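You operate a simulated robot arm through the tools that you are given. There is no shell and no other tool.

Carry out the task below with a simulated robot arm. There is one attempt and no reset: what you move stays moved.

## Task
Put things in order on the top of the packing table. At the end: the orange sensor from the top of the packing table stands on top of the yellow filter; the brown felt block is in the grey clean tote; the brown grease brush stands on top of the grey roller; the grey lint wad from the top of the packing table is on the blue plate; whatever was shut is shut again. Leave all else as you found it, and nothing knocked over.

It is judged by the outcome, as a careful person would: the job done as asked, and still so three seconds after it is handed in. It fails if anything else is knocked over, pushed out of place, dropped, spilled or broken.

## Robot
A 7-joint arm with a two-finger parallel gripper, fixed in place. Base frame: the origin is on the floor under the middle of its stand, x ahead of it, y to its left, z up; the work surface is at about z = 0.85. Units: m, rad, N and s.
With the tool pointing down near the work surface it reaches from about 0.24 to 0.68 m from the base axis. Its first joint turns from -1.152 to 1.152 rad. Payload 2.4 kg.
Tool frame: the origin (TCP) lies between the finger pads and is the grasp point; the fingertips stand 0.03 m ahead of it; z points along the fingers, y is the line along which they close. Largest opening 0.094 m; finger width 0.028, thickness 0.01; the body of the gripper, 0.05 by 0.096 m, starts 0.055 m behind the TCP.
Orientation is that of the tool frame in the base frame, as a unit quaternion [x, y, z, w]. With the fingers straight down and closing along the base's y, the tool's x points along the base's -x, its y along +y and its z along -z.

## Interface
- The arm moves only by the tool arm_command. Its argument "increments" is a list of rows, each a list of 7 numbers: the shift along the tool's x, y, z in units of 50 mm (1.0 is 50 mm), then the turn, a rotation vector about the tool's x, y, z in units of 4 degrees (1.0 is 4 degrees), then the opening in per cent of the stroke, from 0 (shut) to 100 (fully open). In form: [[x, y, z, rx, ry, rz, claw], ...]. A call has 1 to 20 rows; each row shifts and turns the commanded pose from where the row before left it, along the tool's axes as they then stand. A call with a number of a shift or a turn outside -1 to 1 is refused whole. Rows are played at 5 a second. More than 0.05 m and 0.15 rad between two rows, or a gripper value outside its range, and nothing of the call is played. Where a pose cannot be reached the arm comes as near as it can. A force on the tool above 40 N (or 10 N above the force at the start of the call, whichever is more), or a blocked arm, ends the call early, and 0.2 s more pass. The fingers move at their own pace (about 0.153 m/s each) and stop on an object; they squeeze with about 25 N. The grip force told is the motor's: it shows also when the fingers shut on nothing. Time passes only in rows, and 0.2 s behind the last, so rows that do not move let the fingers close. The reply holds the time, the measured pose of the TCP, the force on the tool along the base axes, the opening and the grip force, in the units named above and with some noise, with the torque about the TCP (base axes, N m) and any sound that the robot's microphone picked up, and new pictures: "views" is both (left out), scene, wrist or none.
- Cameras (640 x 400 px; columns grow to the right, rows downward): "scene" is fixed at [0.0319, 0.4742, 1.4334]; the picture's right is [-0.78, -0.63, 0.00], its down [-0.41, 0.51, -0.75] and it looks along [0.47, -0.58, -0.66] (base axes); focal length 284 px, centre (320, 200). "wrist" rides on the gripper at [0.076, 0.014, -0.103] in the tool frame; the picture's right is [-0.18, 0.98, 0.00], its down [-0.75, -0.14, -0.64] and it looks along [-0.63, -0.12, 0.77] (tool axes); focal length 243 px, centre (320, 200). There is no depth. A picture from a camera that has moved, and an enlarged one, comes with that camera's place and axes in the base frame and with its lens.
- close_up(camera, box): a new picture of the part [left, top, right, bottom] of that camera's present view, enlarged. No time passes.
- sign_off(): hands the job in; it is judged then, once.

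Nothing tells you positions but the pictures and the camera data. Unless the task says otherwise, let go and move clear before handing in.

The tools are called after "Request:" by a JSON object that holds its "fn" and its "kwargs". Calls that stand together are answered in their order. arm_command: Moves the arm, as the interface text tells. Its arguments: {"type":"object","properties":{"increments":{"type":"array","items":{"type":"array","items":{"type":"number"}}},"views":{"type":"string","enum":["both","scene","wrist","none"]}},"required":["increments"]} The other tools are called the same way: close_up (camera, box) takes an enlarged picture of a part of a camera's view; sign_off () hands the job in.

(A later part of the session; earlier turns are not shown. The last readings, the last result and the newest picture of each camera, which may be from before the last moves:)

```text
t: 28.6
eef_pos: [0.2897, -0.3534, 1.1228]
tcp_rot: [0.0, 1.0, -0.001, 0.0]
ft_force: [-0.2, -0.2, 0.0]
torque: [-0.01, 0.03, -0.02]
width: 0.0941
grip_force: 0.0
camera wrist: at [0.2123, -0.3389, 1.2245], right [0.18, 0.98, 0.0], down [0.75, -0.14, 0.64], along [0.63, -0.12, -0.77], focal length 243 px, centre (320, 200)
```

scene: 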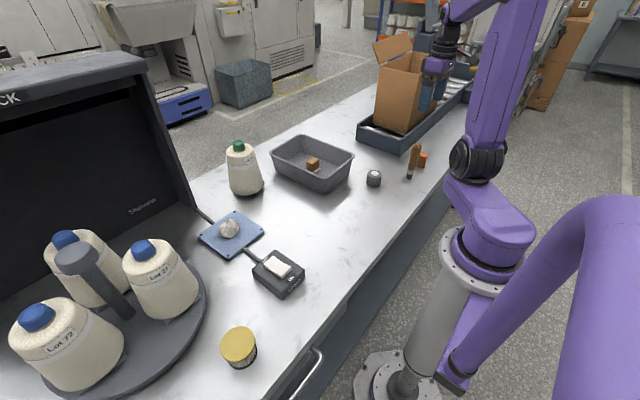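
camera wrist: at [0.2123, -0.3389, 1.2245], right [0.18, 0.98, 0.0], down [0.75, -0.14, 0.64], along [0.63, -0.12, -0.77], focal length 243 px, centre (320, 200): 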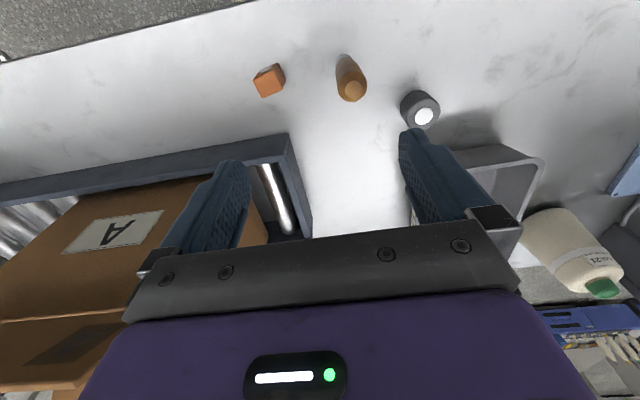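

Request:
{"fn": "close_up", "kwargs": {"camera": "wrist", "box": [240, 45, 320, 105]}}

Request:
{"fn": "close_up", "kwargs": {"camera": "scene", "box": [392, 135, 448, 190]}}

Request:
{"fn": "close_up", "kwargs": {"camera": "wrist", "box": [310, 40, 450, 140]}}

```text
6.67 times, centred on (280, 75) of wrist
camera zoom: at [0.2123, -0.3389, 1.2245], right [0.18, 0.98, 0.0], down [0.75, -0.14, 0.64], along [0.63, -0.12, -0.77], focal length 1618 px, centre (587, 1033)
```

zoom: 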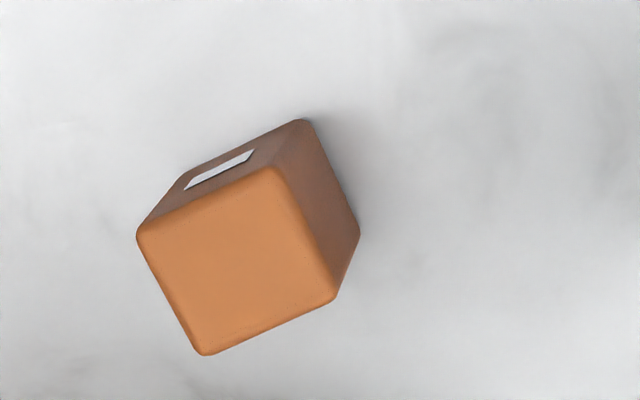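

```text
7.27 times, centred on (420, 162) of scene
camera zoom: at [0.0319, 0.4742, 1.4334], right [-0.78, -0.63, 0.0], down [-0.41, 0.51, -0.75], along [0.47, -0.58, -0.66], focal length 2069 px, centre (-407, 473)
```

zoom: 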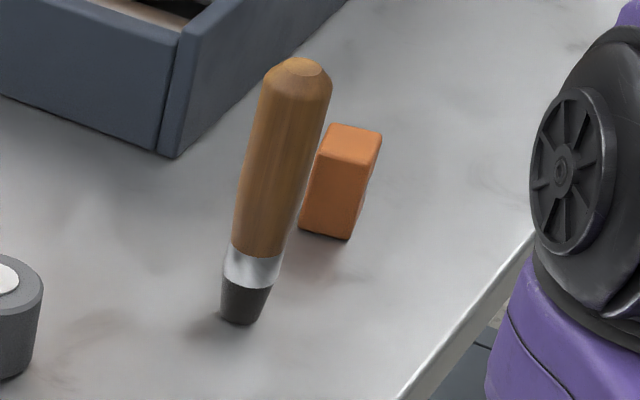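

```text
4.00 times, centred on (380, 90) of wrist
camera zoom: at [0.2123, -0.3389, 1.2245], right [0.18, 0.98, 0.0], down [0.75, -0.14, 0.64], along [0.63, -0.12, -0.77], focal length 970 px, centre (80, 640)
```

zoom: 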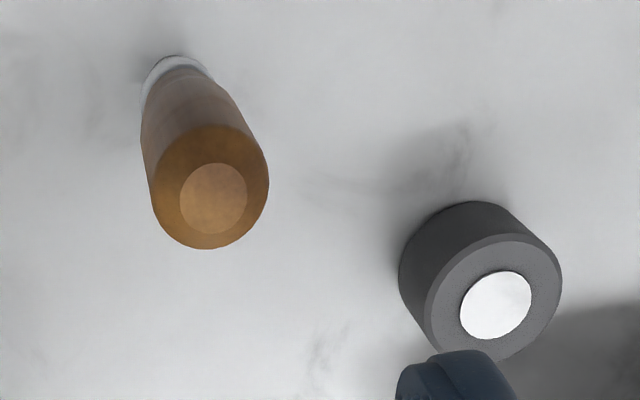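

The sensor stands with its top centre at about (0.285, -0.422, 0.889), turned about 13°, and measures 0.030 × 0.024 × 0.039 m. I'll check clearance to the carton flaps before I go down.

Request:
{"fn": "close_up", "kwargs": {"camera": "scene", "box": [360, 0, 520, 140]}}

Request:
{"fn": "close_up", "kwargs": {"camera": "wrist", "box": [0, 130, 320, 400]}}

```text
2.86 times, centred on (440, 70) of scene
camera zoom: at [0.0319, 0.4742, 1.4334], right [-0.78, -0.63, 0.0], down [-0.41, 0.51, -0.75], along [0.47, -0.58, -0.66], focal length 813 px, centre (-23, 571)
```

zoom: 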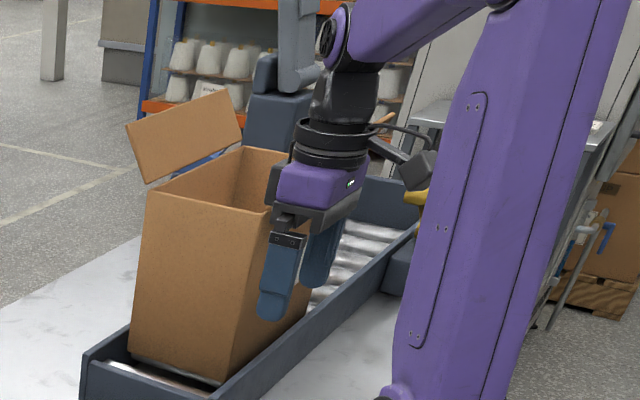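

```text
1.48 times, centred on (160, 265) of wrist
camera zoom: at [0.2123, -0.3389, 1.2245], right [0.18, 0.98, 0.0], down [0.75, -0.14, 0.64], along [0.63, -0.12, -0.77], focal length 359 px, centre (557, 104)
```

zoom: 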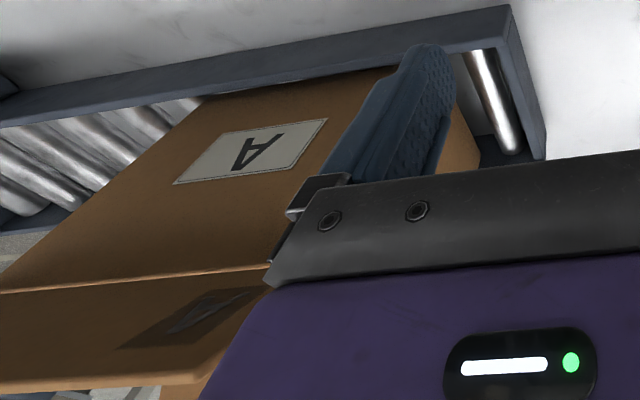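

The carton's robot-side flap tips out to about x 0.335, z 1.19, y below -0.48. So I'll come in from the near side at x = 0.255, descend there, and only then move over the sensor.

Request:
{"fn": "arm_command", "kwargs": {"increments": [[0.69, 0, 0, 0, 0, 0, 70], [0, -0.67, 0, 0, 0, 0, 70], [0, -0.67, 0.2, 0, 0, 0, 70], [0, 0, 0.9, 0, 0, 0, 70], [0, 0, 0.9, 0, 0, -1, 70], [0, 0, 0.9, 0, 0, -1, 70], [0, 0, 0, 0, 0, -1, 70], [0, 0, 0, 0, 0, -0.25, 70], [0, 0, 0, 0, 0, 0, 70]], "views": "both"}}

```text
t: 30.6
eef_pos: [0.2549, -0.4191, 0.9752]
tcp_rot: [-0.113, 0.994, -0.001, 0.0]
ft_force: [-0.5, -0.5, 0.5]
torque: [0.02, 0.01, -0.06]
width: 0.0659
grip_force: 0.2
camera wrist: at [0.1767, -0.4225, 1.0781], right [-0.04, 1.0, 0.0], down [0.77, 0.03, 0.64], along [0.64, 0.03, -0.77], focal length 243 px, centre (320, 200)
```

scene: 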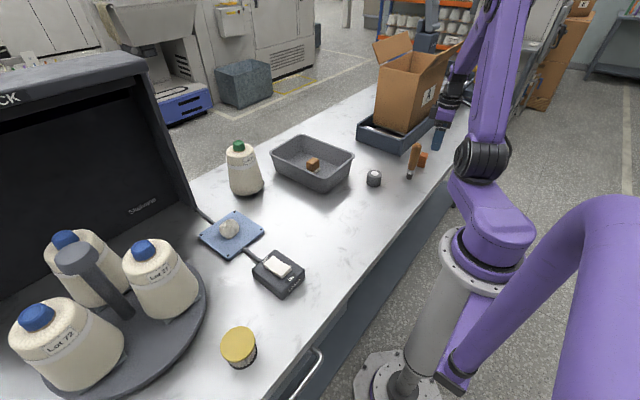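
wrist: 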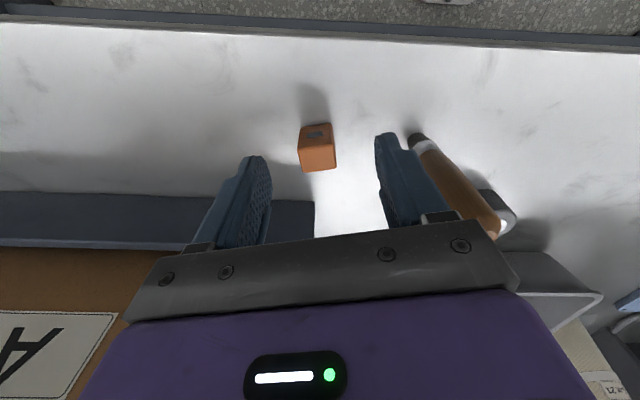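

The sensor is now lined up between the fingers. I'll enlarge it to refine the alignment.

Request:
{"fn": "close_up", "kwargs": {"camera": "wrist", "box": [280, 110, 360, 180]}}

Request:
{"fn": "close_up", "kwargs": {"camera": "scene", "box": [380, 20, 490, 190]}}

```text
5.71 times, centred on (320, 145) of wrist
camera zoom: at [0.1767, -0.4225, 1.0781], right [-0.04, 1.0, 0.0], down [0.77, 0.03, 0.64], along [0.64, 0.03, -0.77], focal length 1386 px, centre (320, 514)
```

zoom: 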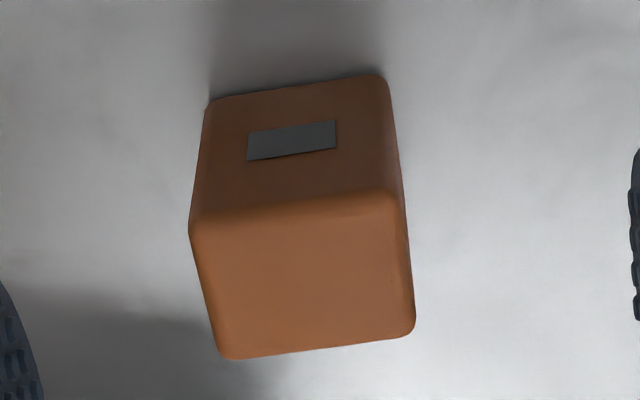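

```text
2.35 times, centred on (435, 105) of scene
camera zoom: at [0.0319, 0.4742, 1.4334], right [-0.78, -0.63, 0.0], down [-0.41, 0.51, -0.75], along [0.47, -0.58, -0.66], focal length 669 px, centre (49, 424)
```

zoom: 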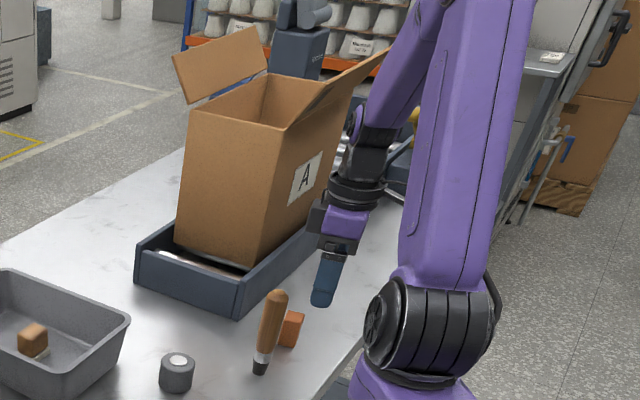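

Refined sensor centre is about (0.2863, -0.421). I'll shift over it and lower until the fingertips reach about z 0.86.

Request:
{"fn": "arm_command", "kwargs": {"increments": [[-0.604, -0.18, 0, 0, 0, 0, 70], [0, 0, 0.5, 0, 0, 0, 70], [0, 0, 0.6, 0, 0, 0, 70], [0, 0, 0.6, 0, 0, 0, 70], [0, 0, 0, 0, 0, 0, 70]], "views": "both"}}

```text
t: 31.8
eef_pos: [0.2854, -0.4211, 0.8914]
tcp_rot: [-0.113, 0.994, 0.0, 0.0]
ft_force: [0.6, 0.3, -0.1]
torque: [0.01, 0.03, 0.01]
width: 0.066
grip_force: 0.1
camera wrist: at [0.2079, -0.4247, 0.9933], right [-0.04, 1.0, 0.0], down [0.77, 0.03, 0.64], along [0.64, 0.03, -0.77], focal length 243 px, centre (320, 200)
```

scene: 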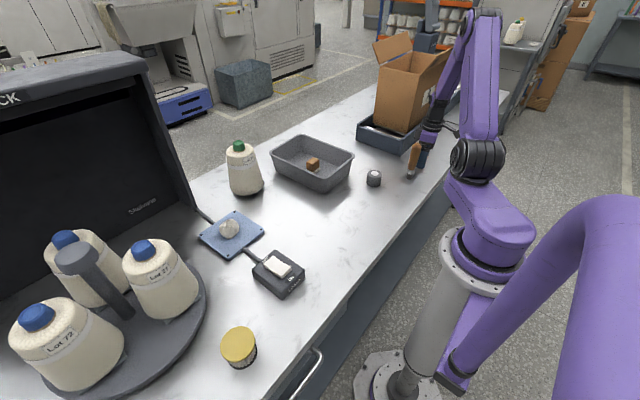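
wrist: 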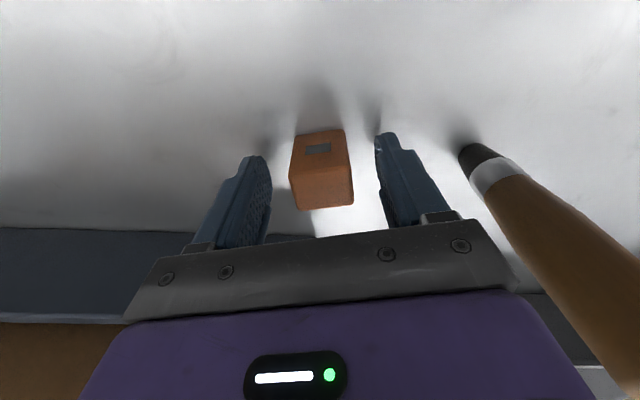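

The sensor is between the fingers and the brush is clear. I'll close.

Request:
{"fn": "arm_command", "kwargs": {"increments": [[0, 0, 0, 0, 0, 0, 0], [0, 0, 0, 0, 0, 0, 0], [0, 0, 0, 0, 0, 0, 0]], "views": "wrist"}}

```text
t: 32.6
eef_pos: [0.2866, -0.4202, 0.8906]
tcp_rot: [-0.113, 0.994, 0.0, 0.0]
ft_force: [0.3, -0.7, 0.4]
torque: [0.03, 0.0, -0.05]
width: 0.0355
grip_force: 25.7
camera wrist: at [0.2079, -0.4247, 0.9936], right [-0.04, 1.0, 0.0], down [0.77, 0.03, 0.64], along [0.64, 0.03, -0.77], focal length 243 px, centre (320, 200)
```

wrist: 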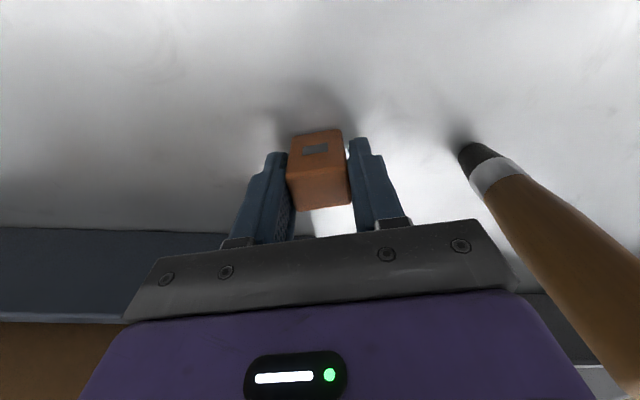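

Gripped at 0.0355 m. I'll lift, back off toward the near side, then rise, reversing the approach path.

Request:
{"fn": "arm_command", "kwargs": {"increments": [[0, 0, -0.3, 0, 0, 0, 0], [0, 0, -0.7, 0, 0, 0, 0], [0, 0, -0.7, 0, 0, 0, 0], [0.604, 0.18, 0, 0, 0, 0, 0], [0, 0, -0.8, 0, 0, 0, 0], [0, 0, -0.9, 0, 0, 1, 0], [0, 0, -0.9, 0, 0, 1, 0], [0, 0, 0, 0, 0, 1, 0], [0, 0, 0, 0, 0, 0.25, 0], [0, 0, 0, 0, 0, 0, 0]], "views": "both"}}

```text
t: 34.8
eef_pos: [0.2541, -0.4189, 1.107]
tcp_rot: [0.0, 1.0, 0.0, 0.0]
ft_force: [0.0, 0.3, -0.6]
torque: [0.0, 0.03, 0.0]
width: 0.0355
grip_force: 24.7
camera wrist: at [0.1773, -0.4052, 1.2086], right [0.18, 0.98, 0.0], down [0.75, -0.14, 0.64], along [0.63, -0.12, -0.77], focal length 243 px, centre (320, 200)
```

scene: 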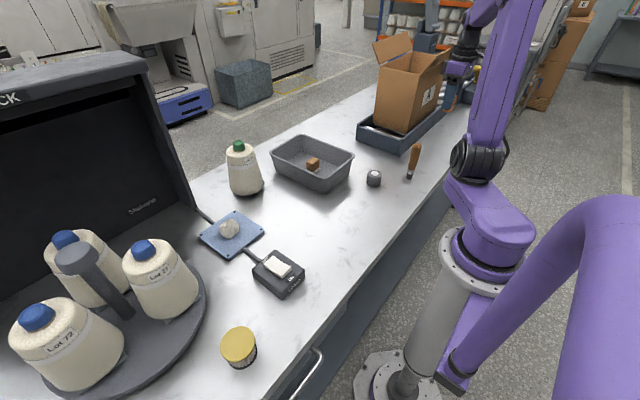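
wrist: 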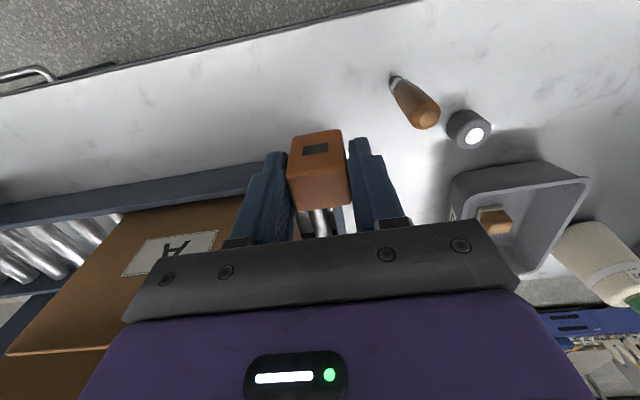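

The sensor is held and the brush is undisturbed. I'll carry the sensor across at height toward the filter.

Request:
{"fn": "arm_command", "kwargs": {"increments": [[-0.4, 0.9, -0.1, 0, 0, 0, 0], [-0.4, 0.9, -0.1, 0, 0, 0, 0], [0, 0.92, 0, 0, 0, 0, 0], [0, 0.92, 0, 0, 0, 0, 0], [0, 0.92, 0, 0, 0, 0, 0], [0, 0.92, 0, 0, 0, 0, 0], [0, 0.92, 0, 0, 0, 0, 0], [0, 0.92, 0, 0, 0, 0, 0], [0, 0.92, 0, 0, 0, 0, 0], [0, 0.92, 0, 0, 0, 0, 0], [0, 0.92, 0, 0, 0, 0, 0], [0, 0.92, 0, 0, 0, 0, 0], [0, 0.92, 0, 0, 0, 0, 0], [0, 0.92, 0, 0, 0, 0, 0], [0, 0.92, 0, 0, 0, 0, 0], [0, 0.92, 0, 0, 0, 0, 0], [0.1, 0.92, 0, 0, 0, 0, 0], [0.1, 0.6, 0, 0, 0, 0, 0], [0, 0, 0, 0, 0, 0, 0]], "views": "both"}}

```text
t: 38.8
eef_pos: [0.2843, 0.3926, 1.116]
tcp_rot: [0.0, 1.0, -0.001, 0.0]
ft_force: [0.1, -0.3, -0.9]
torque: [-0.02, -0.01, 0.0]
width: 0.0357
grip_force: 25.1
camera wrist: at [0.2072, 0.4058, 1.2186], right [0.18, 0.98, 0.0], down [0.75, -0.14, 0.64], along [0.63, -0.12, -0.77], focal length 243 px, centre (320, 200)
```

scene: 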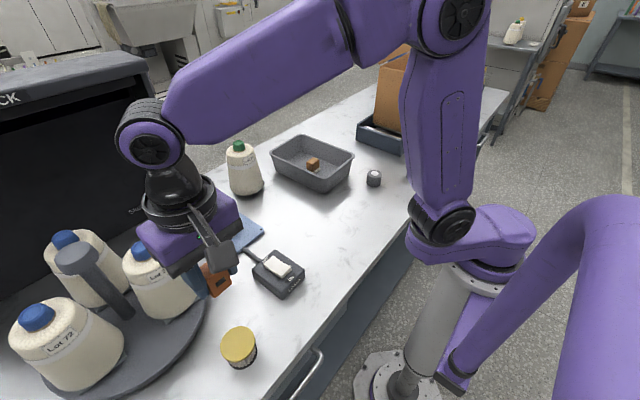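
wrist: 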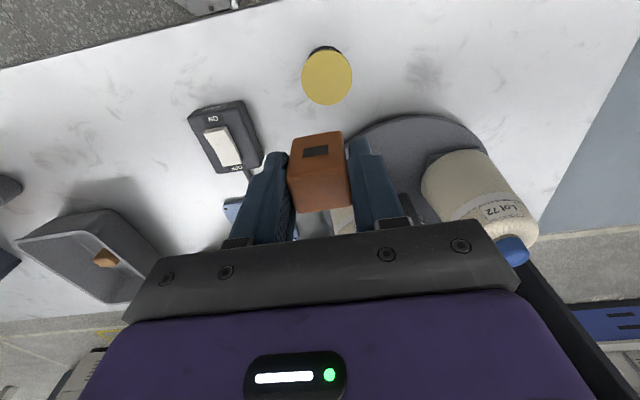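

I'm near the filter now. I'll measure it again from here.

Request:
{"fn": "close_up", "kwargs": {"camera": "wrist", "box": [280, 30, 376, 120]}}

Request:
{"fn": "close_up", "kwargs": {"camera": "wrist", "box": [260, 110, 380, 230]}}

```text
4.44 times, centred on (328, 75) of wrist
camera zoom: at [0.2072, 0.4058, 1.2186], right [0.18, 0.98, 0.0], down [0.75, -0.14, 0.64], along [0.63, -0.12, -0.77], focal length 1078 px, centre (284, 756)
```

zoom: 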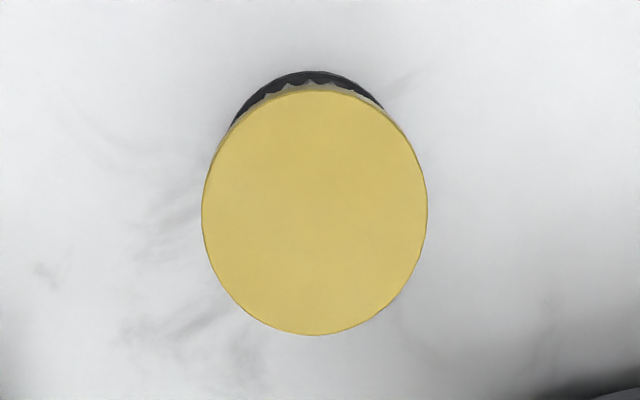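

```text
3.33 times, centred on (320, 170) of wrist
camera zoom: at [0.2072, 0.4058, 1.2186], right [0.18, 0.98, 0.0], down [0.75, -0.14, 0.64], along [0.63, -0.12, -0.77], focal length 809 px, centre (320, 300)
```

zoom: 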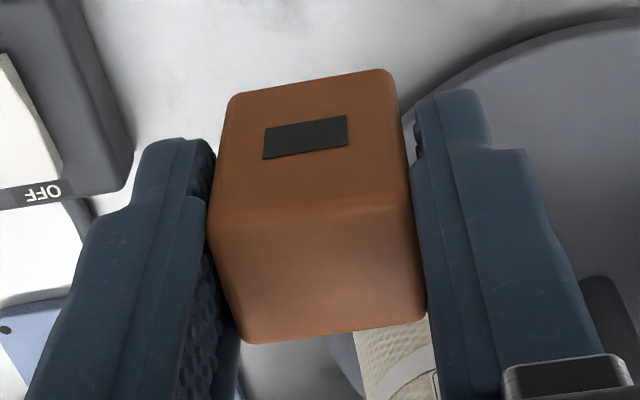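

The filter centre is confirmed at (0.281, 0.400). I'll centre over it and come down to about 15 mm above.

Request:
{"fn": "arm_command", "kwargs": {"increments": [[0.06, 0.14, 0.3, 0, 0, 0, 0], [0, 0, 0.8, 0, 0, 0, 0], [0, 0, 0.8, 0, 0, 0, 0], [0, 0, 0.7, 0, 0, 0, 0], [0, 0, 0.5, 0, 0, 0, 0], [0, 0, 0, 0, 0, 0, 0]], "views": "both"}}

```text
t: 40.2
eef_pos: [0.2808, 0.3974, 0.9617]
tcp_rot: [0.001, 1.0, 0.0, 0.0]
ft_force: [-0.2, 0.5, -0.4]
torque: [-0.01, -0.01, -0.01]
width: 0.0357
grip_force: 24.7
camera wrist: at [0.2039, 0.4122, 1.0635], right [0.18, 0.98, 0.0], down [0.75, -0.14, 0.64], along [0.63, -0.12, -0.77], focal length 243 px, centre (320, 200)
```

scene: 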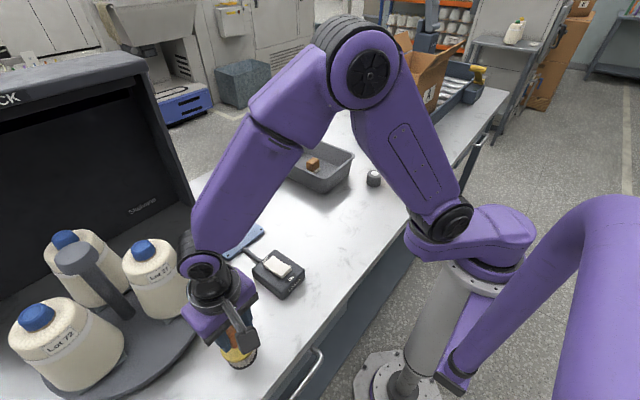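
wrist: 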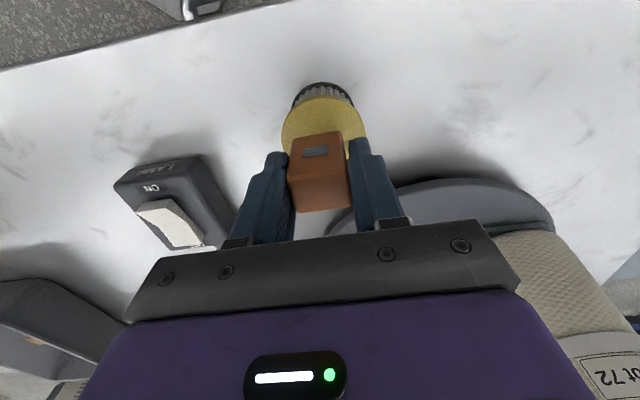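

The sensor is centred over the filter. I'll ease down in small steps and watch for contact.

Request:
{"fn": "arm_command", "kwargs": {"increments": [[0, 0.02, 0.06, 0, 0, 0, 0], [0, 0, 0.06, 0, 0, 0, 0], [0, 0, 0.06, 0, 0, 0, 0], [0, 0, 0, 0, 0, 0, 0]], "views": "wrist"}}

Request:
{"fn": "close_up", "kwargs": {"camera": "scene", "box": [190, 300, 290, 380]}}

```text
t: 41.2
eef_pos: [0.2809, 0.3984, 0.9531]
tcp_rot: [0.0, 1.0, 0.0, 0.001]
ft_force: [-0.6, 0.2, -0.7]
torque: [0.01, -0.02, 0.01]
width: 0.0357
grip_force: 24.9
camera wrist: at [0.204, 0.413, 1.0545], right [0.18, 0.98, 0.0], down [0.75, -0.14, 0.64], along [0.63, -0.12, -0.77], focal length 243 px, centre (320, 200)
```

wrist: 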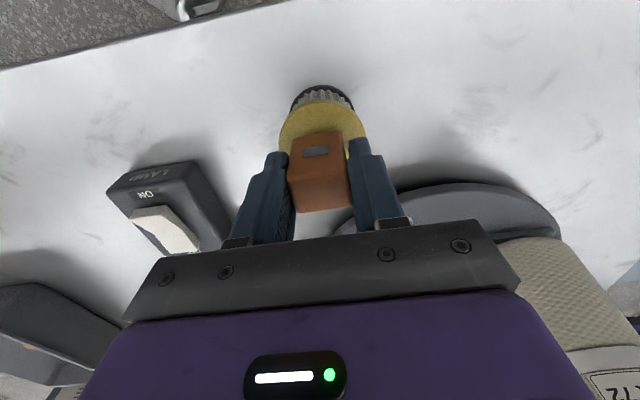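

```text
5.00 times, centred on (240, 340) of scene
camera zoom: at [0.0319, 0.4743, 1.4334], right [-0.78, -0.63, 0.0], down [-0.41, 0.51, -0.75], along [0.47, -0.58, -0.66], focal length 1423 px, centre (720, -500)
```

zoom: 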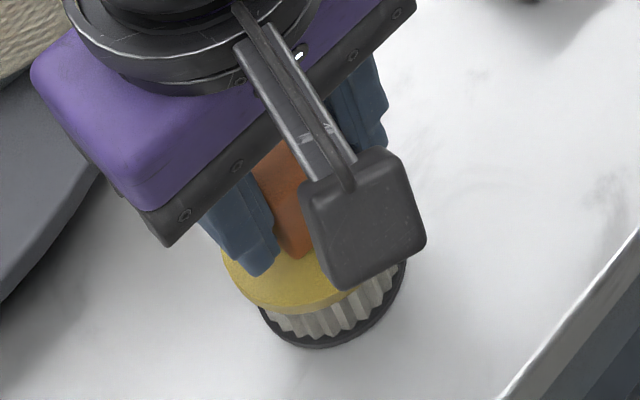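

Request:
{"fn": "arm_command", "kwargs": {"increments": [[0, 0, 0.04, 0, 0, 0, 0], [0, 0, 0.04, 0, 0, 0, 0], [0, 0, 0, 0, 0, 0, 0]], "views": "none"}}

```text
t: 42.0
eef_pos: [0.2805, 0.3998, 0.948]
tcp_rot: [0.0, 1.0, 0.0, 0.0]
ft_force: [-0.3, -0.2, -0.2]
torque: [-0.03, -0.01, 0.02]
width: 0.0356
grip_force: 24.8
```

Request:
{"fn": "arm_command", "kwargs": {"increments": [[0, 0, 0.04, 0, 0, 0, 0], [0, 0, 0, 0, 0, 0, 0]], "views": "none"}}

```text
t: 42.6
eef_pos: [0.2812, 0.4002, 0.9468]
tcp_rot: [0.0, 1.0, 0.001, 0.001]
ft_force: [-0.3, -0.8, -0.5]
torque: [-0.03, 0.0, -0.02]
width: 0.0355
grip_force: 25.1
```

Request:
{"fn": "arm_command", "kwargs": {"increments": [[0, 0, 0.03, 0, 0, 0, 0], [0, 0, 0, 0, 0, 0, 0]], "views": "none"}}

```text
t: 43.2
eef_pos: [0.2808, 0.3992, 0.9451]
tcp_rot: [-0.001, 1.0, 0.0, 0.0]
ft_force: [0.4, 0.7, 0.4]
torque: [0.0, 0.01, 0.02]
width: 0.0354
grip_force: 24.6
```

Request:
{"fn": "arm_command", "kwargs": {"increments": [[0, 0, 0.03, 0, 0, 0, 0], [0, 0, 0, 0, 0, 0, 0]], "views": "none"}}

Request:
{"fn": "close_up", "kwargs": {"camera": "wrist", "box": [260, 70, 400, 220]}}

```text
t: 43.8
eef_pos: [0.2811, 0.4, 0.943]
tcp_rot: [0.0, 1.0, 0.0, 0.0]
ft_force: [0.2, 0.7, -0.3]
torque: [0.02, 0.03, 0.0]
width: 0.0355
grip_force: 24.8
```

```text
2.67 times, centred on (330, 145) of wrist
camera zoom: at [0.204, 0.4128, 1.0452], right [0.18, 0.98, 0.0], down [0.75, -0.14, 0.64], along [0.63, -0.12, -0.77], focal length 647 px, centre (293, 347)
```

zoom: 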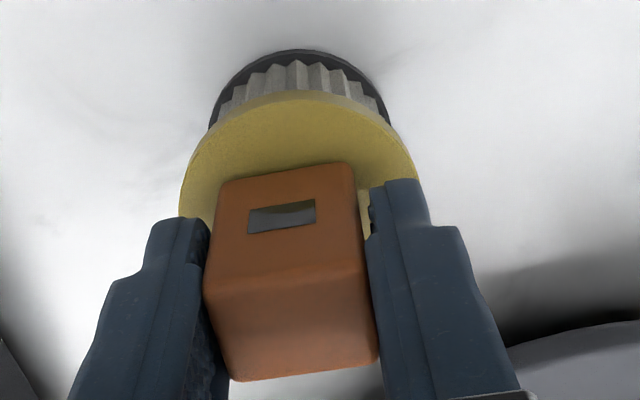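

Request:
{"fn": "arm_command", "kwargs": {"increments": [[0, 0, 0.03, 0, 0, 0, 0], [0, 0, 0, 0, 0, 0, 0]], "views": "none"}}

```text
t: 44.4
eef_pos: [0.2805, 0.3976, 0.9418]
tcp_rot: [0.0, 1.0, 0.0, 0.0]
ft_force: [-0.1, -0.9, -0.6]
torque: [-0.02, 0.01, 0.0]
width: 0.0355
grip_force: 25.4
```

Request:
{"fn": "arm_command", "kwargs": {"increments": [[0, 0, 0.03, 0, 0, 0, 0], [0, 0, 0, 0, 0, 0, 0]], "views": "none"}}

```text
t: 45.0
eef_pos: [0.2806, 0.3992, 0.9402]
tcp_rot: [0.0, 1.0, 0.002, 0.001]
ft_force: [-2.7, -3.3, 19.7]
torque: [-0.09, 0.08, -0.01]
width: 0.0356
grip_force: 24.7
```

The sensor is resting on the filter, at 19.7 N. I'll relieve a little of that, open the fingers and rise straight up.

Request:
{"fn": "arm_command", "kwargs": {"increments": [[0, 0, -0.02, 0, 0, 0, 0], [0, 0, 0, 0, 0, 0, 50], [0, 0, 0, 0, 0, 0, 65], [0, 0, 0, 0, 0, 0, 65], [0, 0, -0.2, 0, 0, 0, 65], [0, 0, -0.5, 0, 0, 0, 65], [0, 0, -0.8, 0, 0, 0, 65], [0, 0, -0.9, 0, 0, 0, 65], [0, 0, -0.9, 0, 0, 0, 65], [0, 0, 0, 0, 0, 0, 65]], "views": "both"}}

```text
t: 47.2
eef_pos: [0.2807, 0.3992, 1.1064]
tcp_rot: [0.001, 1.0, 0.0, 0.0]
ft_force: [0.8, 0.2, 0.3]
torque: [0.02, 0.02, -0.02]
width: 0.0609
grip_force: 0.0
camera wrist: at [0.2035, 0.4121, 1.209], right [0.18, 0.98, 0.0], down [0.75, -0.14, 0.64], along [0.63, -0.12, -0.77], focal length 243 px, centre (320, 200)
```

scene: 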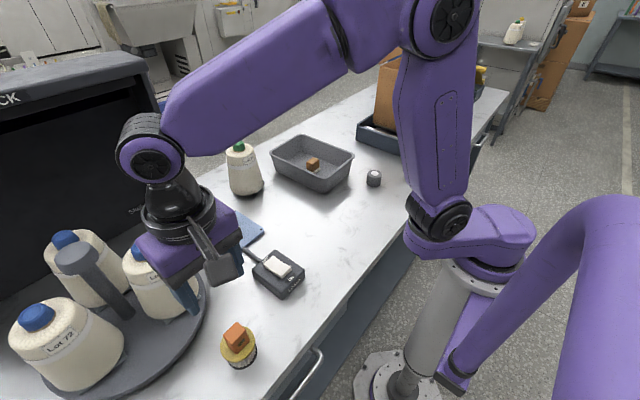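
wrist: 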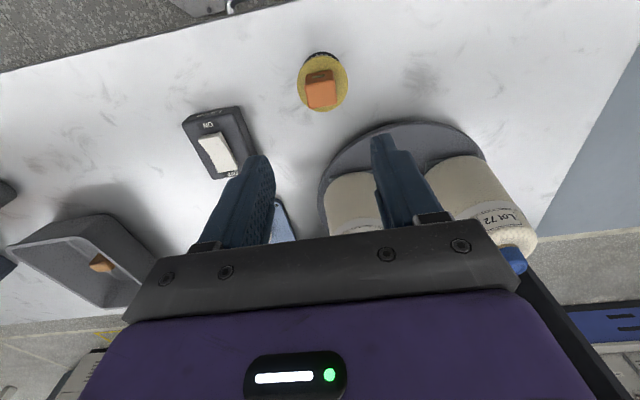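

The sensor stands on the filter. Now for the brush: I'll first fly over the roller to measure its top precisely.

Request:
{"fn": "arm_command", "kwargs": {"increments": [[-0.11, -0.9, 0, 0, 0, 0, 65], [-0.11, -0.94, 0, 0, 0, 0, 65], [-0.11, -0.94, 0, 0, 0, 0, 65], [-0.11, -0.94, 0, 0, 0, 0, 65], [-0.11, -0.94, 0, 0, 0, 0, 65], [-0.11, -0.94, 0, 0, 0, 0, 65], [-0.11, -0.94, 0, 0, 0, 0, 65], [-0.11, -0.94, 0, 0, 0, 0, 65], [-0.11, -0.94, 0, 0, 0, 0, 65], [-0.11, -0.94, 0, 0, 0, 0, 65], [-0.11, -0.94, 0, 0, 0, 0, 65], [-0.11, -0.94, 0, 0, 0, 0, 65], [-0.11, -0.94, 0, 0, 0, 0, 65], [0, 0, 0, 0, 0, 0, 65]], "views": "both"}}

```text
t: 50.2
eef_pos: [0.3515, -0.2128, 1.1058]
tcp_rot: [0.0, 1.0, 0.001, 0.0]
ft_force: [0.2, -0.6, 0.4]
torque: [0.0, -0.01, 0.01]
width: 0.0609
grip_force: 0.1
camera wrist: at [0.2753, -0.1979, 1.208], right [0.18, 0.98, 0.0], down [0.75, -0.14, 0.64], along [0.63, -0.12, -0.77], focal length 243 px, centre (320, 200)
```

scene: 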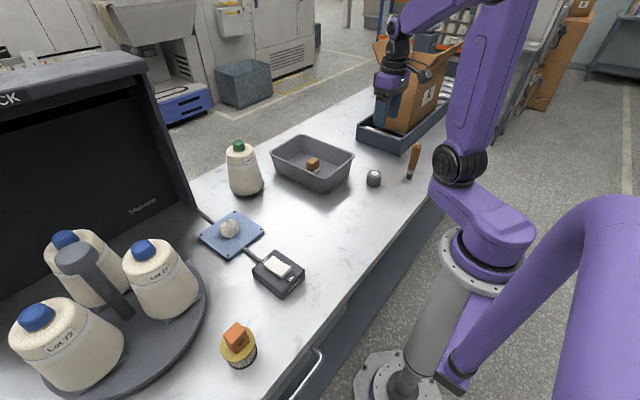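
wrist: 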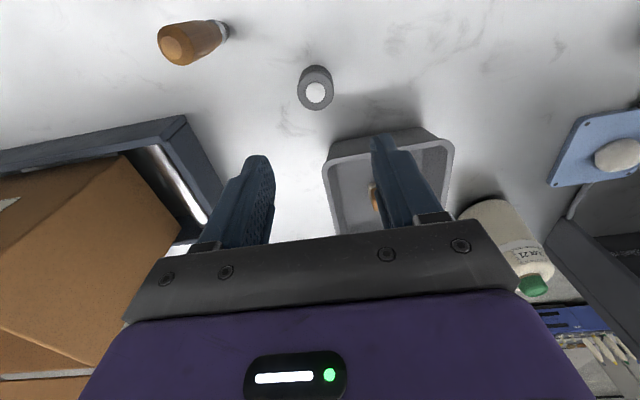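

Request:
{"fn": "close_up", "kwargs": {"camera": "wrist", "box": [280, 50, 360, 120]}}

Request:
{"fn": "close_up", "kwargs": {"camera": "scene", "box": [354, 160, 394, 190]}}

Request:
{"fn": "close_up", "kwargs": {"camera": "wrist", "box": [140, 5, 250, 80]}}

Request:
{"fn": "close_up", "kwargs": {"camera": "scene", "box": [390, 130, 440, 190]}}

Request:
{"fn": "close_up", "kwargs": {"camera": "scene", "box": [200, 310, 280, 380]}}

```text
5.71 times, centred on (320, 85) of wrist
camera zoom: at [0.2753, -0.1979, 1.208], right [0.18, 0.98, 0.0], down [0.75, -0.14, 0.64], along [0.63, -0.12, -0.77], focal length 1386 px, centre (320, 857)
```

zoom: 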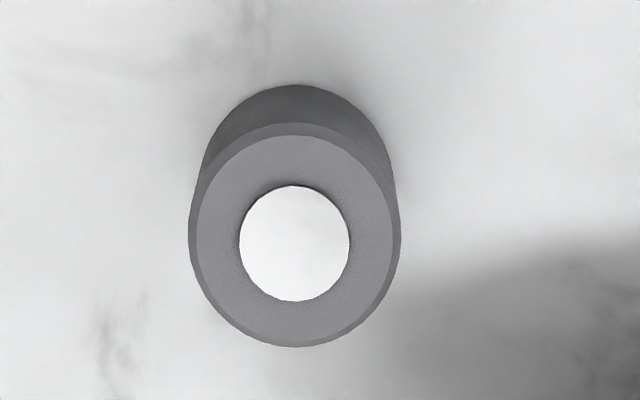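

```text
13.33 times, centred on (374, 175) of scene
camera zoom: at [0.0319, 0.4742, 1.4334], right [-0.78, -0.63, 0.0], down [-0.41, 0.51, -0.75], along [0.47, -0.58, -0.66], focal length 3794 px, centre (-400, 533)
```

zoom: 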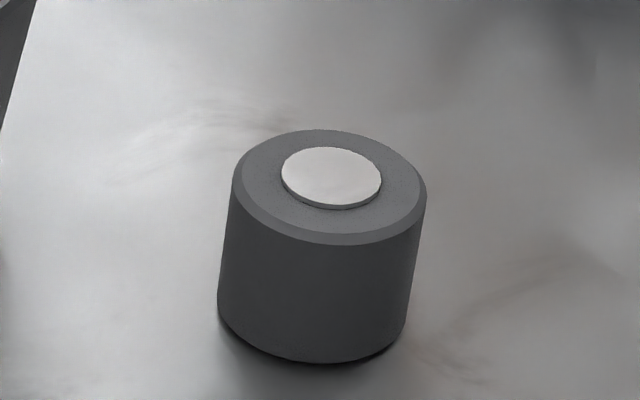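

```text
5.33 times, centred on (195, 42) of wrist
camera zoom: at [0.2753, -0.1979, 1.208], right [0.18, 0.98, 0.0], down [0.75, -0.14, 0.64], along [0.63, -0.12, -0.77], focal length 1294 px, centre (987, 1040)
```

zoom: 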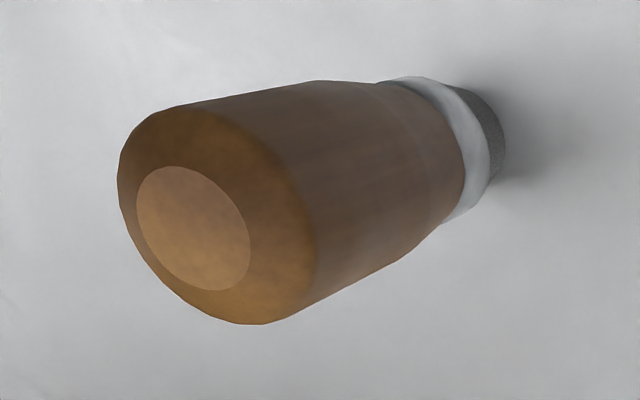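

```text
6.67 times, centred on (415, 160) of scene
camera zoom: at [0.0319, 0.4742, 1.4334], right [-0.78, -0.63, 0.0], down [-0.41, 0.51, -0.75], along [0.47, -0.58, -0.66], focal length 1897 px, centre (-313, 467)
```

zoom: 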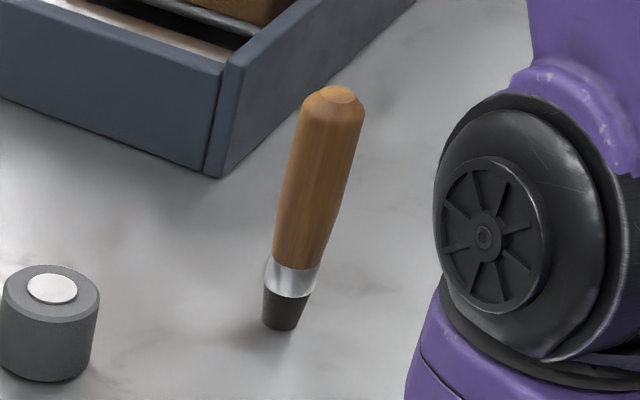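

```text
5.71 times, centred on (240, 345) of scene
camera zoom: at [0.0319, 0.4742, 1.4334], right [-0.78, -0.63, 0.0], down [-0.41, 0.51, -0.75], along [0.47, -0.58, -0.66], focal length 1626 px, centre (777, -629)
```

zoom: 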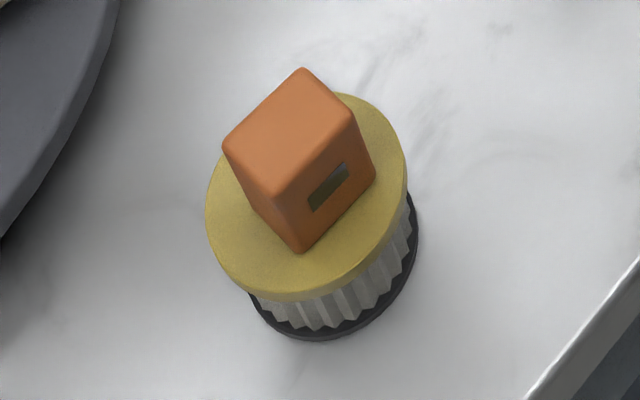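

The sensor stands well centred on the filter. The roller has a flat raised white cap, its centre at about (0.365, -0.2205) and top at z about 0.886. The brush stands at about (0.283, -0.321) with its top near z 0.978. I'll go above the brush.

Request:
{"fn": "arm_command", "kwargs": {"increments": [[0.34, -0.54, 0.1, 0, 0, 0, 75], [0.34, -0.54, 0.1, 0, 0, 0, 75], [0.34, -0.54, 0.1, 0, 0, 0, 75], [0.34, -0.54, 0.2, 0, 0, 0, 75], [0, 0, 0.3, 0, 0, 0, 75], [0, 0, 0, 0, 0, 0, 75]], "views": "both"}}

```text
t: 51.6
eef_pos: [0.2842, -0.3199, 1.0666]
tcp_rot: [0.0, 1.0, 0.0, 0.0]
ft_force: [-0.5, -0.2, -0.5]
torque: [-0.01, -0.05, 0.01]
width: 0.0704
grip_force: 0.1
camera wrist: at [0.207, -0.3048, 1.1686], right [0.18, 0.98, 0.0], down [0.75, -0.14, 0.64], along [0.63, -0.12, -0.77], focal length 243 px, centre (320, 200)
```

scene: 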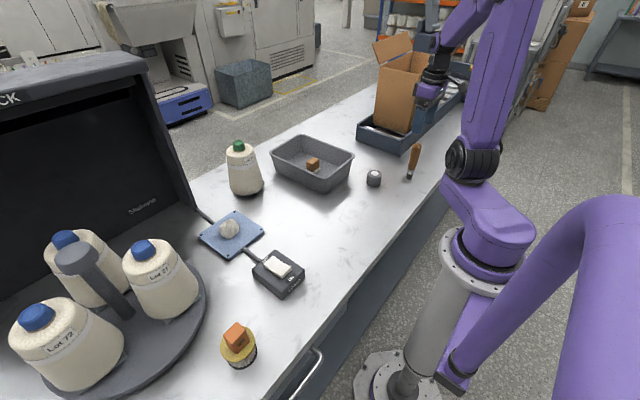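
wrist: 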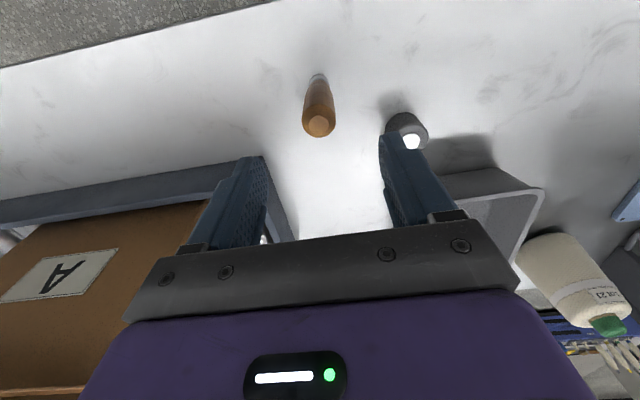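

Request:
{"fn": "close_up", "kwargs": {"camera": "wrist", "box": [280, 65, 360, 145]}}

```text
5.00 times, centred on (320, 105) of wrist
camera zoom: at [0.207, -0.3048, 1.1686], right [0.18, 0.98, 0.0], down [0.75, -0.14, 0.64], along [0.63, -0.12, -0.77], focal length 1213 px, centre (320, 675)
```

zoom: 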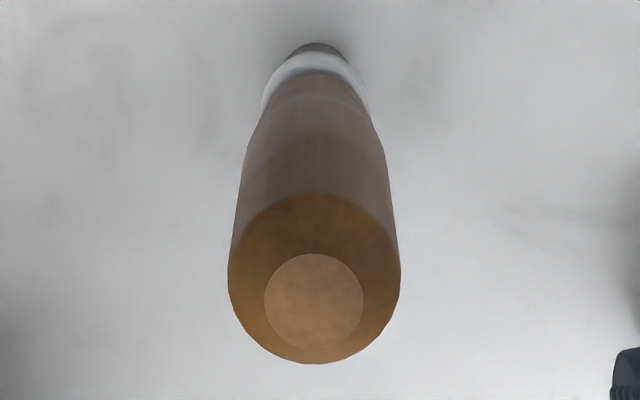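

The brush sits nearly centred, about 2 mm further in x and 1 mm in -y. I'll correct that and lower around the handle to z about 0.94.

Request:
{"fn": "arm_command", "kwargs": {"increments": [[-0.04, -0.02, 0.3, 0, 0, 0, 75], [0, 0, 0.6, 0, 0, 0, 75], [0, 0, 0.6, 0, 0, 0, 75], [0, 0, 0.6, 0, 0, 0, 75], [0, 0, 0.4, 0, 0, 0, 75], [0, 0, 0, 0, 0, 0, 75]], "views": "both"}}

```text
t: 53.0
eef_pos: [0.2854, -0.3182, 0.9397]
tcp_rot: [0.0, 1.0, 0.0, -0.001]
ft_force: [0.4, 0.2, 0.5]
torque: [-0.02, 0.0, -0.02]
width: 0.0705
grip_force: 0.1
camera wrist: at [0.2095, -0.3051, 1.043], right [0.18, 0.98, 0.0], down [0.75, -0.14, 0.64], along [0.63, -0.12, -0.77], focal length 243 px, centre (320, 200)
```

scene: 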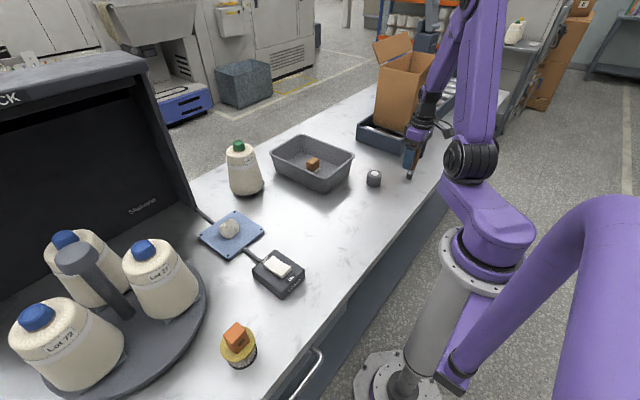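
wrist: 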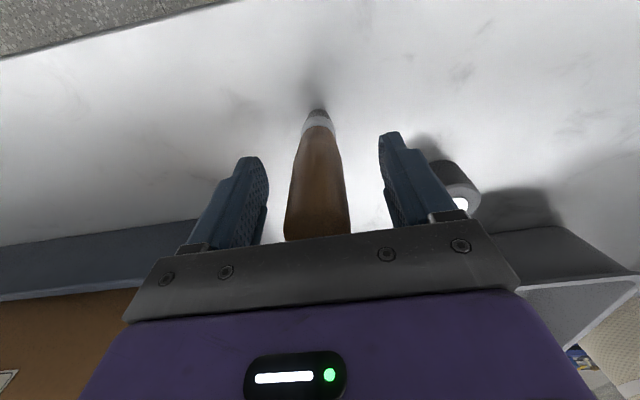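

The handle is centred between the fingers and the roller is clear. I'll close gently.

Request:
{"fn": "arm_command", "kwargs": {"increments": [[0, 0, 0, 0, 0, 0, 50], [0, 0, 0, 0, 0, 0, 42], [0, 0, 0, 0, 0, 0, 36], [0, 0, 0, 0, 0, 0, 0], [0, 0, 0, 0, 0, 0, 0], [0, 0, 0, 0, 0, 0, 0]], "views": "both"}}

```text
t: 54.4
eef_pos: [0.2863, -0.3195, 0.9414]
tcp_rot: [0.0, 1.0, 0.0, 0.0]
ft_force: [0.3, -0.8, 1.1]
torque: [-0.01, 0.01, -0.05]
width: 0.0272
grip_force: 24.7
camera wrist: at [0.2096, -0.3052, 1.0433], right [0.18, 0.98, 0.0], down [0.75, -0.14, 0.64], along [0.63, -0.12, -0.77], focal length 243 px, centre (320, 200)
```

scene: 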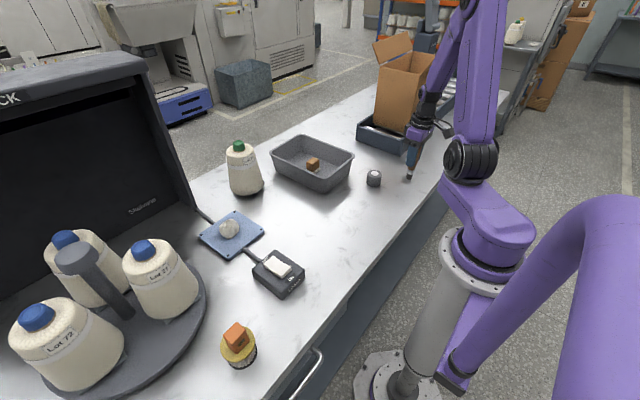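
wrist: 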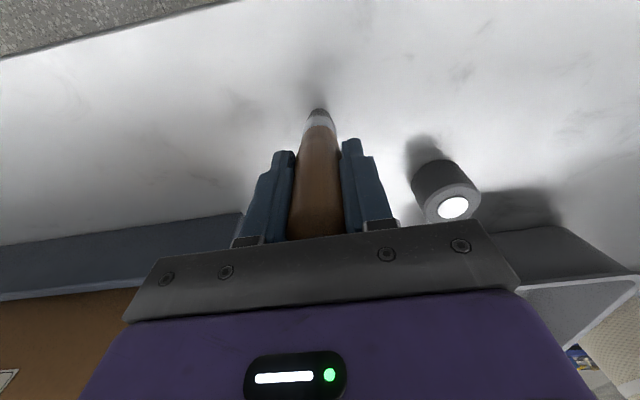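

The brush is gripped at 0.027 m. I'll lift it straight up and check that it hangs upright.

Request:
{"fn": "arm_command", "kwargs": {"increments": [[0, 0, -0.1, 0, 0, 0, 0], [0, 0, -0.4, 0, 0, 0, 0], [0, 0, -0.5, 0, 0, 0, 0], [0, 0, -0.4, 0, 0, 0, 0], [0, 0, 0, 0, 0, 0, 0]], "views": "both"}}

Request:
{"fn": "close_up", "kwargs": {"camera": "wrist", "box": [260, 80, 380, 240]}}

Request:
{"fn": "close_up", "kwargs": {"camera": "scene", "box": [380, 100, 460, 200]}}

```text
t: 55.6
eef_pos: [0.287, -0.3192, 1.0117]
tcp_rot: [-0.001, 1.0, 0.001, 0.0]
ft_force: [-0.7, -0.4, -0.4]
torque: [0.01, -0.02, 0.01]
width: 0.0274
grip_force: 24.9
camera wrist: at [0.2098, -0.3052, 1.1141], right [0.18, 0.98, 0.0], down [0.75, -0.14, 0.64], along [0.63, -0.12, -0.77], focal length 243 px, centre (320, 200)
```

scene: 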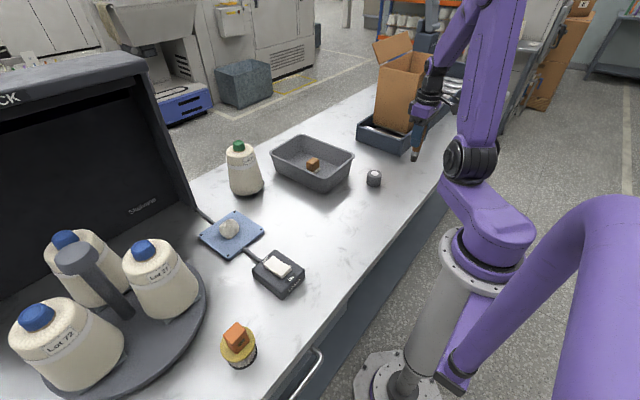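
wrist: 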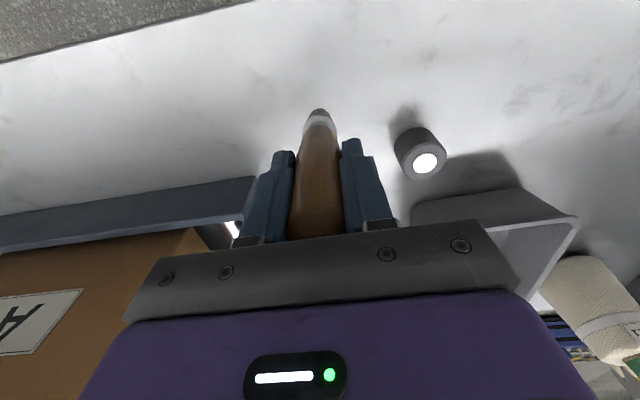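

```text
2.50 times, centred on (320, 160) of wrist
camera zoom: at [0.2098, -0.3052, 1.1141], right [0.18, 0.98, 0.0], down [0.75, -0.14, 0.64], along [0.63, -0.12, -0.77], focal length 606 px, centre (320, 300)
```

zoom: 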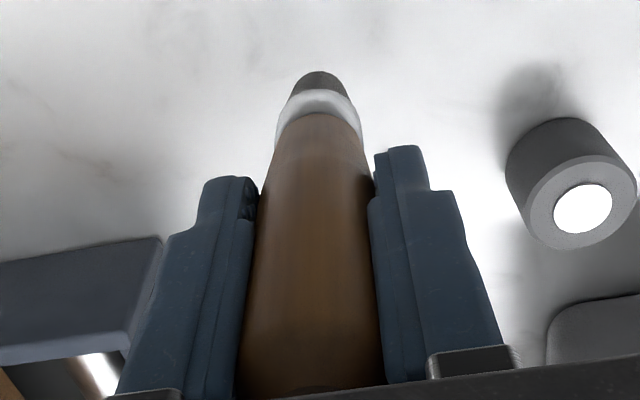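

```text
4.00 times, centred on (420, 150) of scene
camera zoom: at [0.0319, 0.4742, 1.4334], right [-0.78, -0.63, 0.0], down [-0.41, 0.51, -0.75], along [0.47, -0.58, -0.66], focal length 1138 px, centre (-80, 400)
```

zoom: 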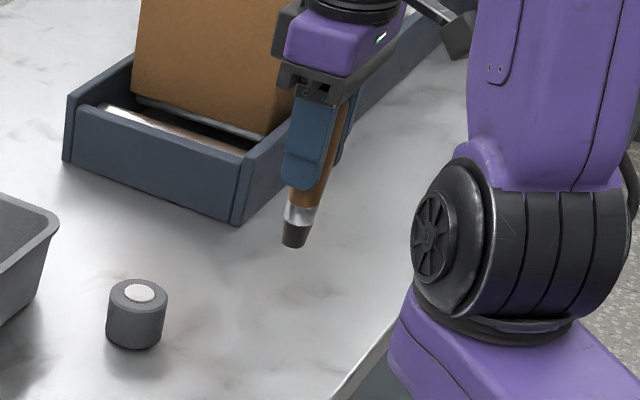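

The brush hangs upright and its tip is about 34 mm above the level of the roller's cap. I'll move it over the roller.

Request:
{"fn": "arm_command", "kwargs": {"increments": [[-0.4, 0.49, 0, 0, 0, 0, 0], [-0.4, 0.49, 0, 0, 0, 0, 0], [-0.4, 0.49, 0, 0, 0, 0, 0], [-0.4, 0.49, 0, 0, 0, 0, 0], [0, 0, 0, 0, 0, 0, 0], [0, 0, 0, 0, 0, 0, 0]], "views": "both"}}

Request:
{"fn": "close_up", "kwargs": {"camera": "wrist", "box": [270, 60, 370, 160]}}

Request:
{"fn": "close_up", "kwargs": {"camera": "scene", "box": [340, 120, 410, 195]}}

```text
t: 57.0
eef_pos: [0.3663, -0.2188, 1.0107]
tcp_rot: [0.0, 1.0, -0.001, 0.0]
ft_force: [-0.9, -0.4, -1.5]
torque: [0.01, 0.01, 0.04]
width: 0.0275
grip_force: 25.1
camera wrist: at [0.2897, -0.2067, 1.1126], right [0.18, 0.98, 0.0], down [0.75, -0.14, 0.64], along [0.63, -0.12, -0.77], focal length 243 px, centre (320, 200)
```

scene: 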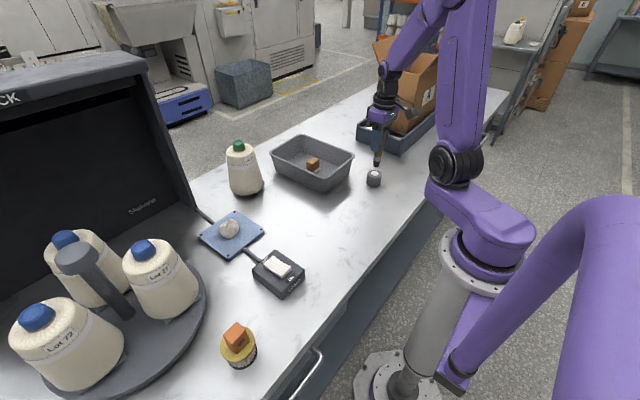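
wrist: 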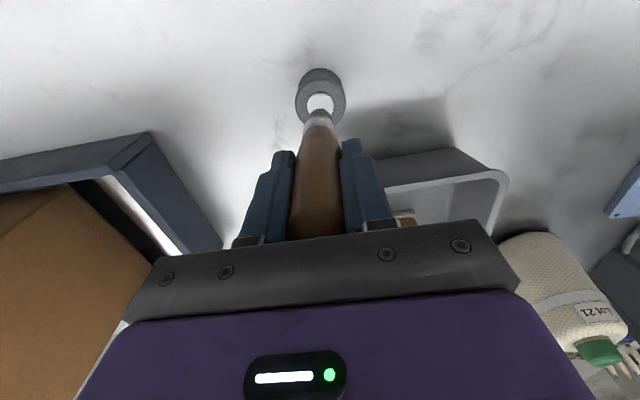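

```text
4.00 times, centred on (320, 110) of wrist
camera zoom: at [0.2897, -0.2067, 1.1126], right [0.18, 0.98, 0.0], down [0.75, -0.14, 0.64], along [0.63, -0.12, -0.77], focal length 970 px, centre (320, 560)
```

zoom: 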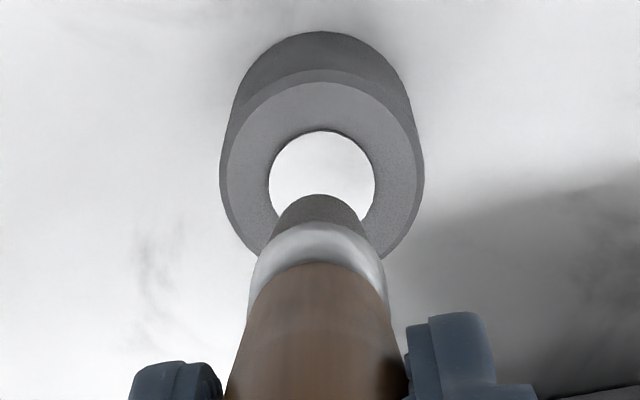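

```text
5.33 times, centred on (375, 158) of scene
camera zoom: at [0.0319, 0.4743, 1.4334], right [-0.78, -0.63, 0.0], down [-0.41, 0.51, -0.75], along [0.47, -0.58, -0.66], focal length 1517 px, centre (27, 427)
```

zoom: 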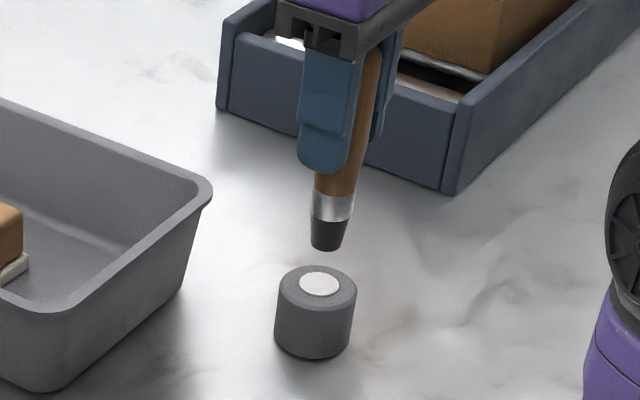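

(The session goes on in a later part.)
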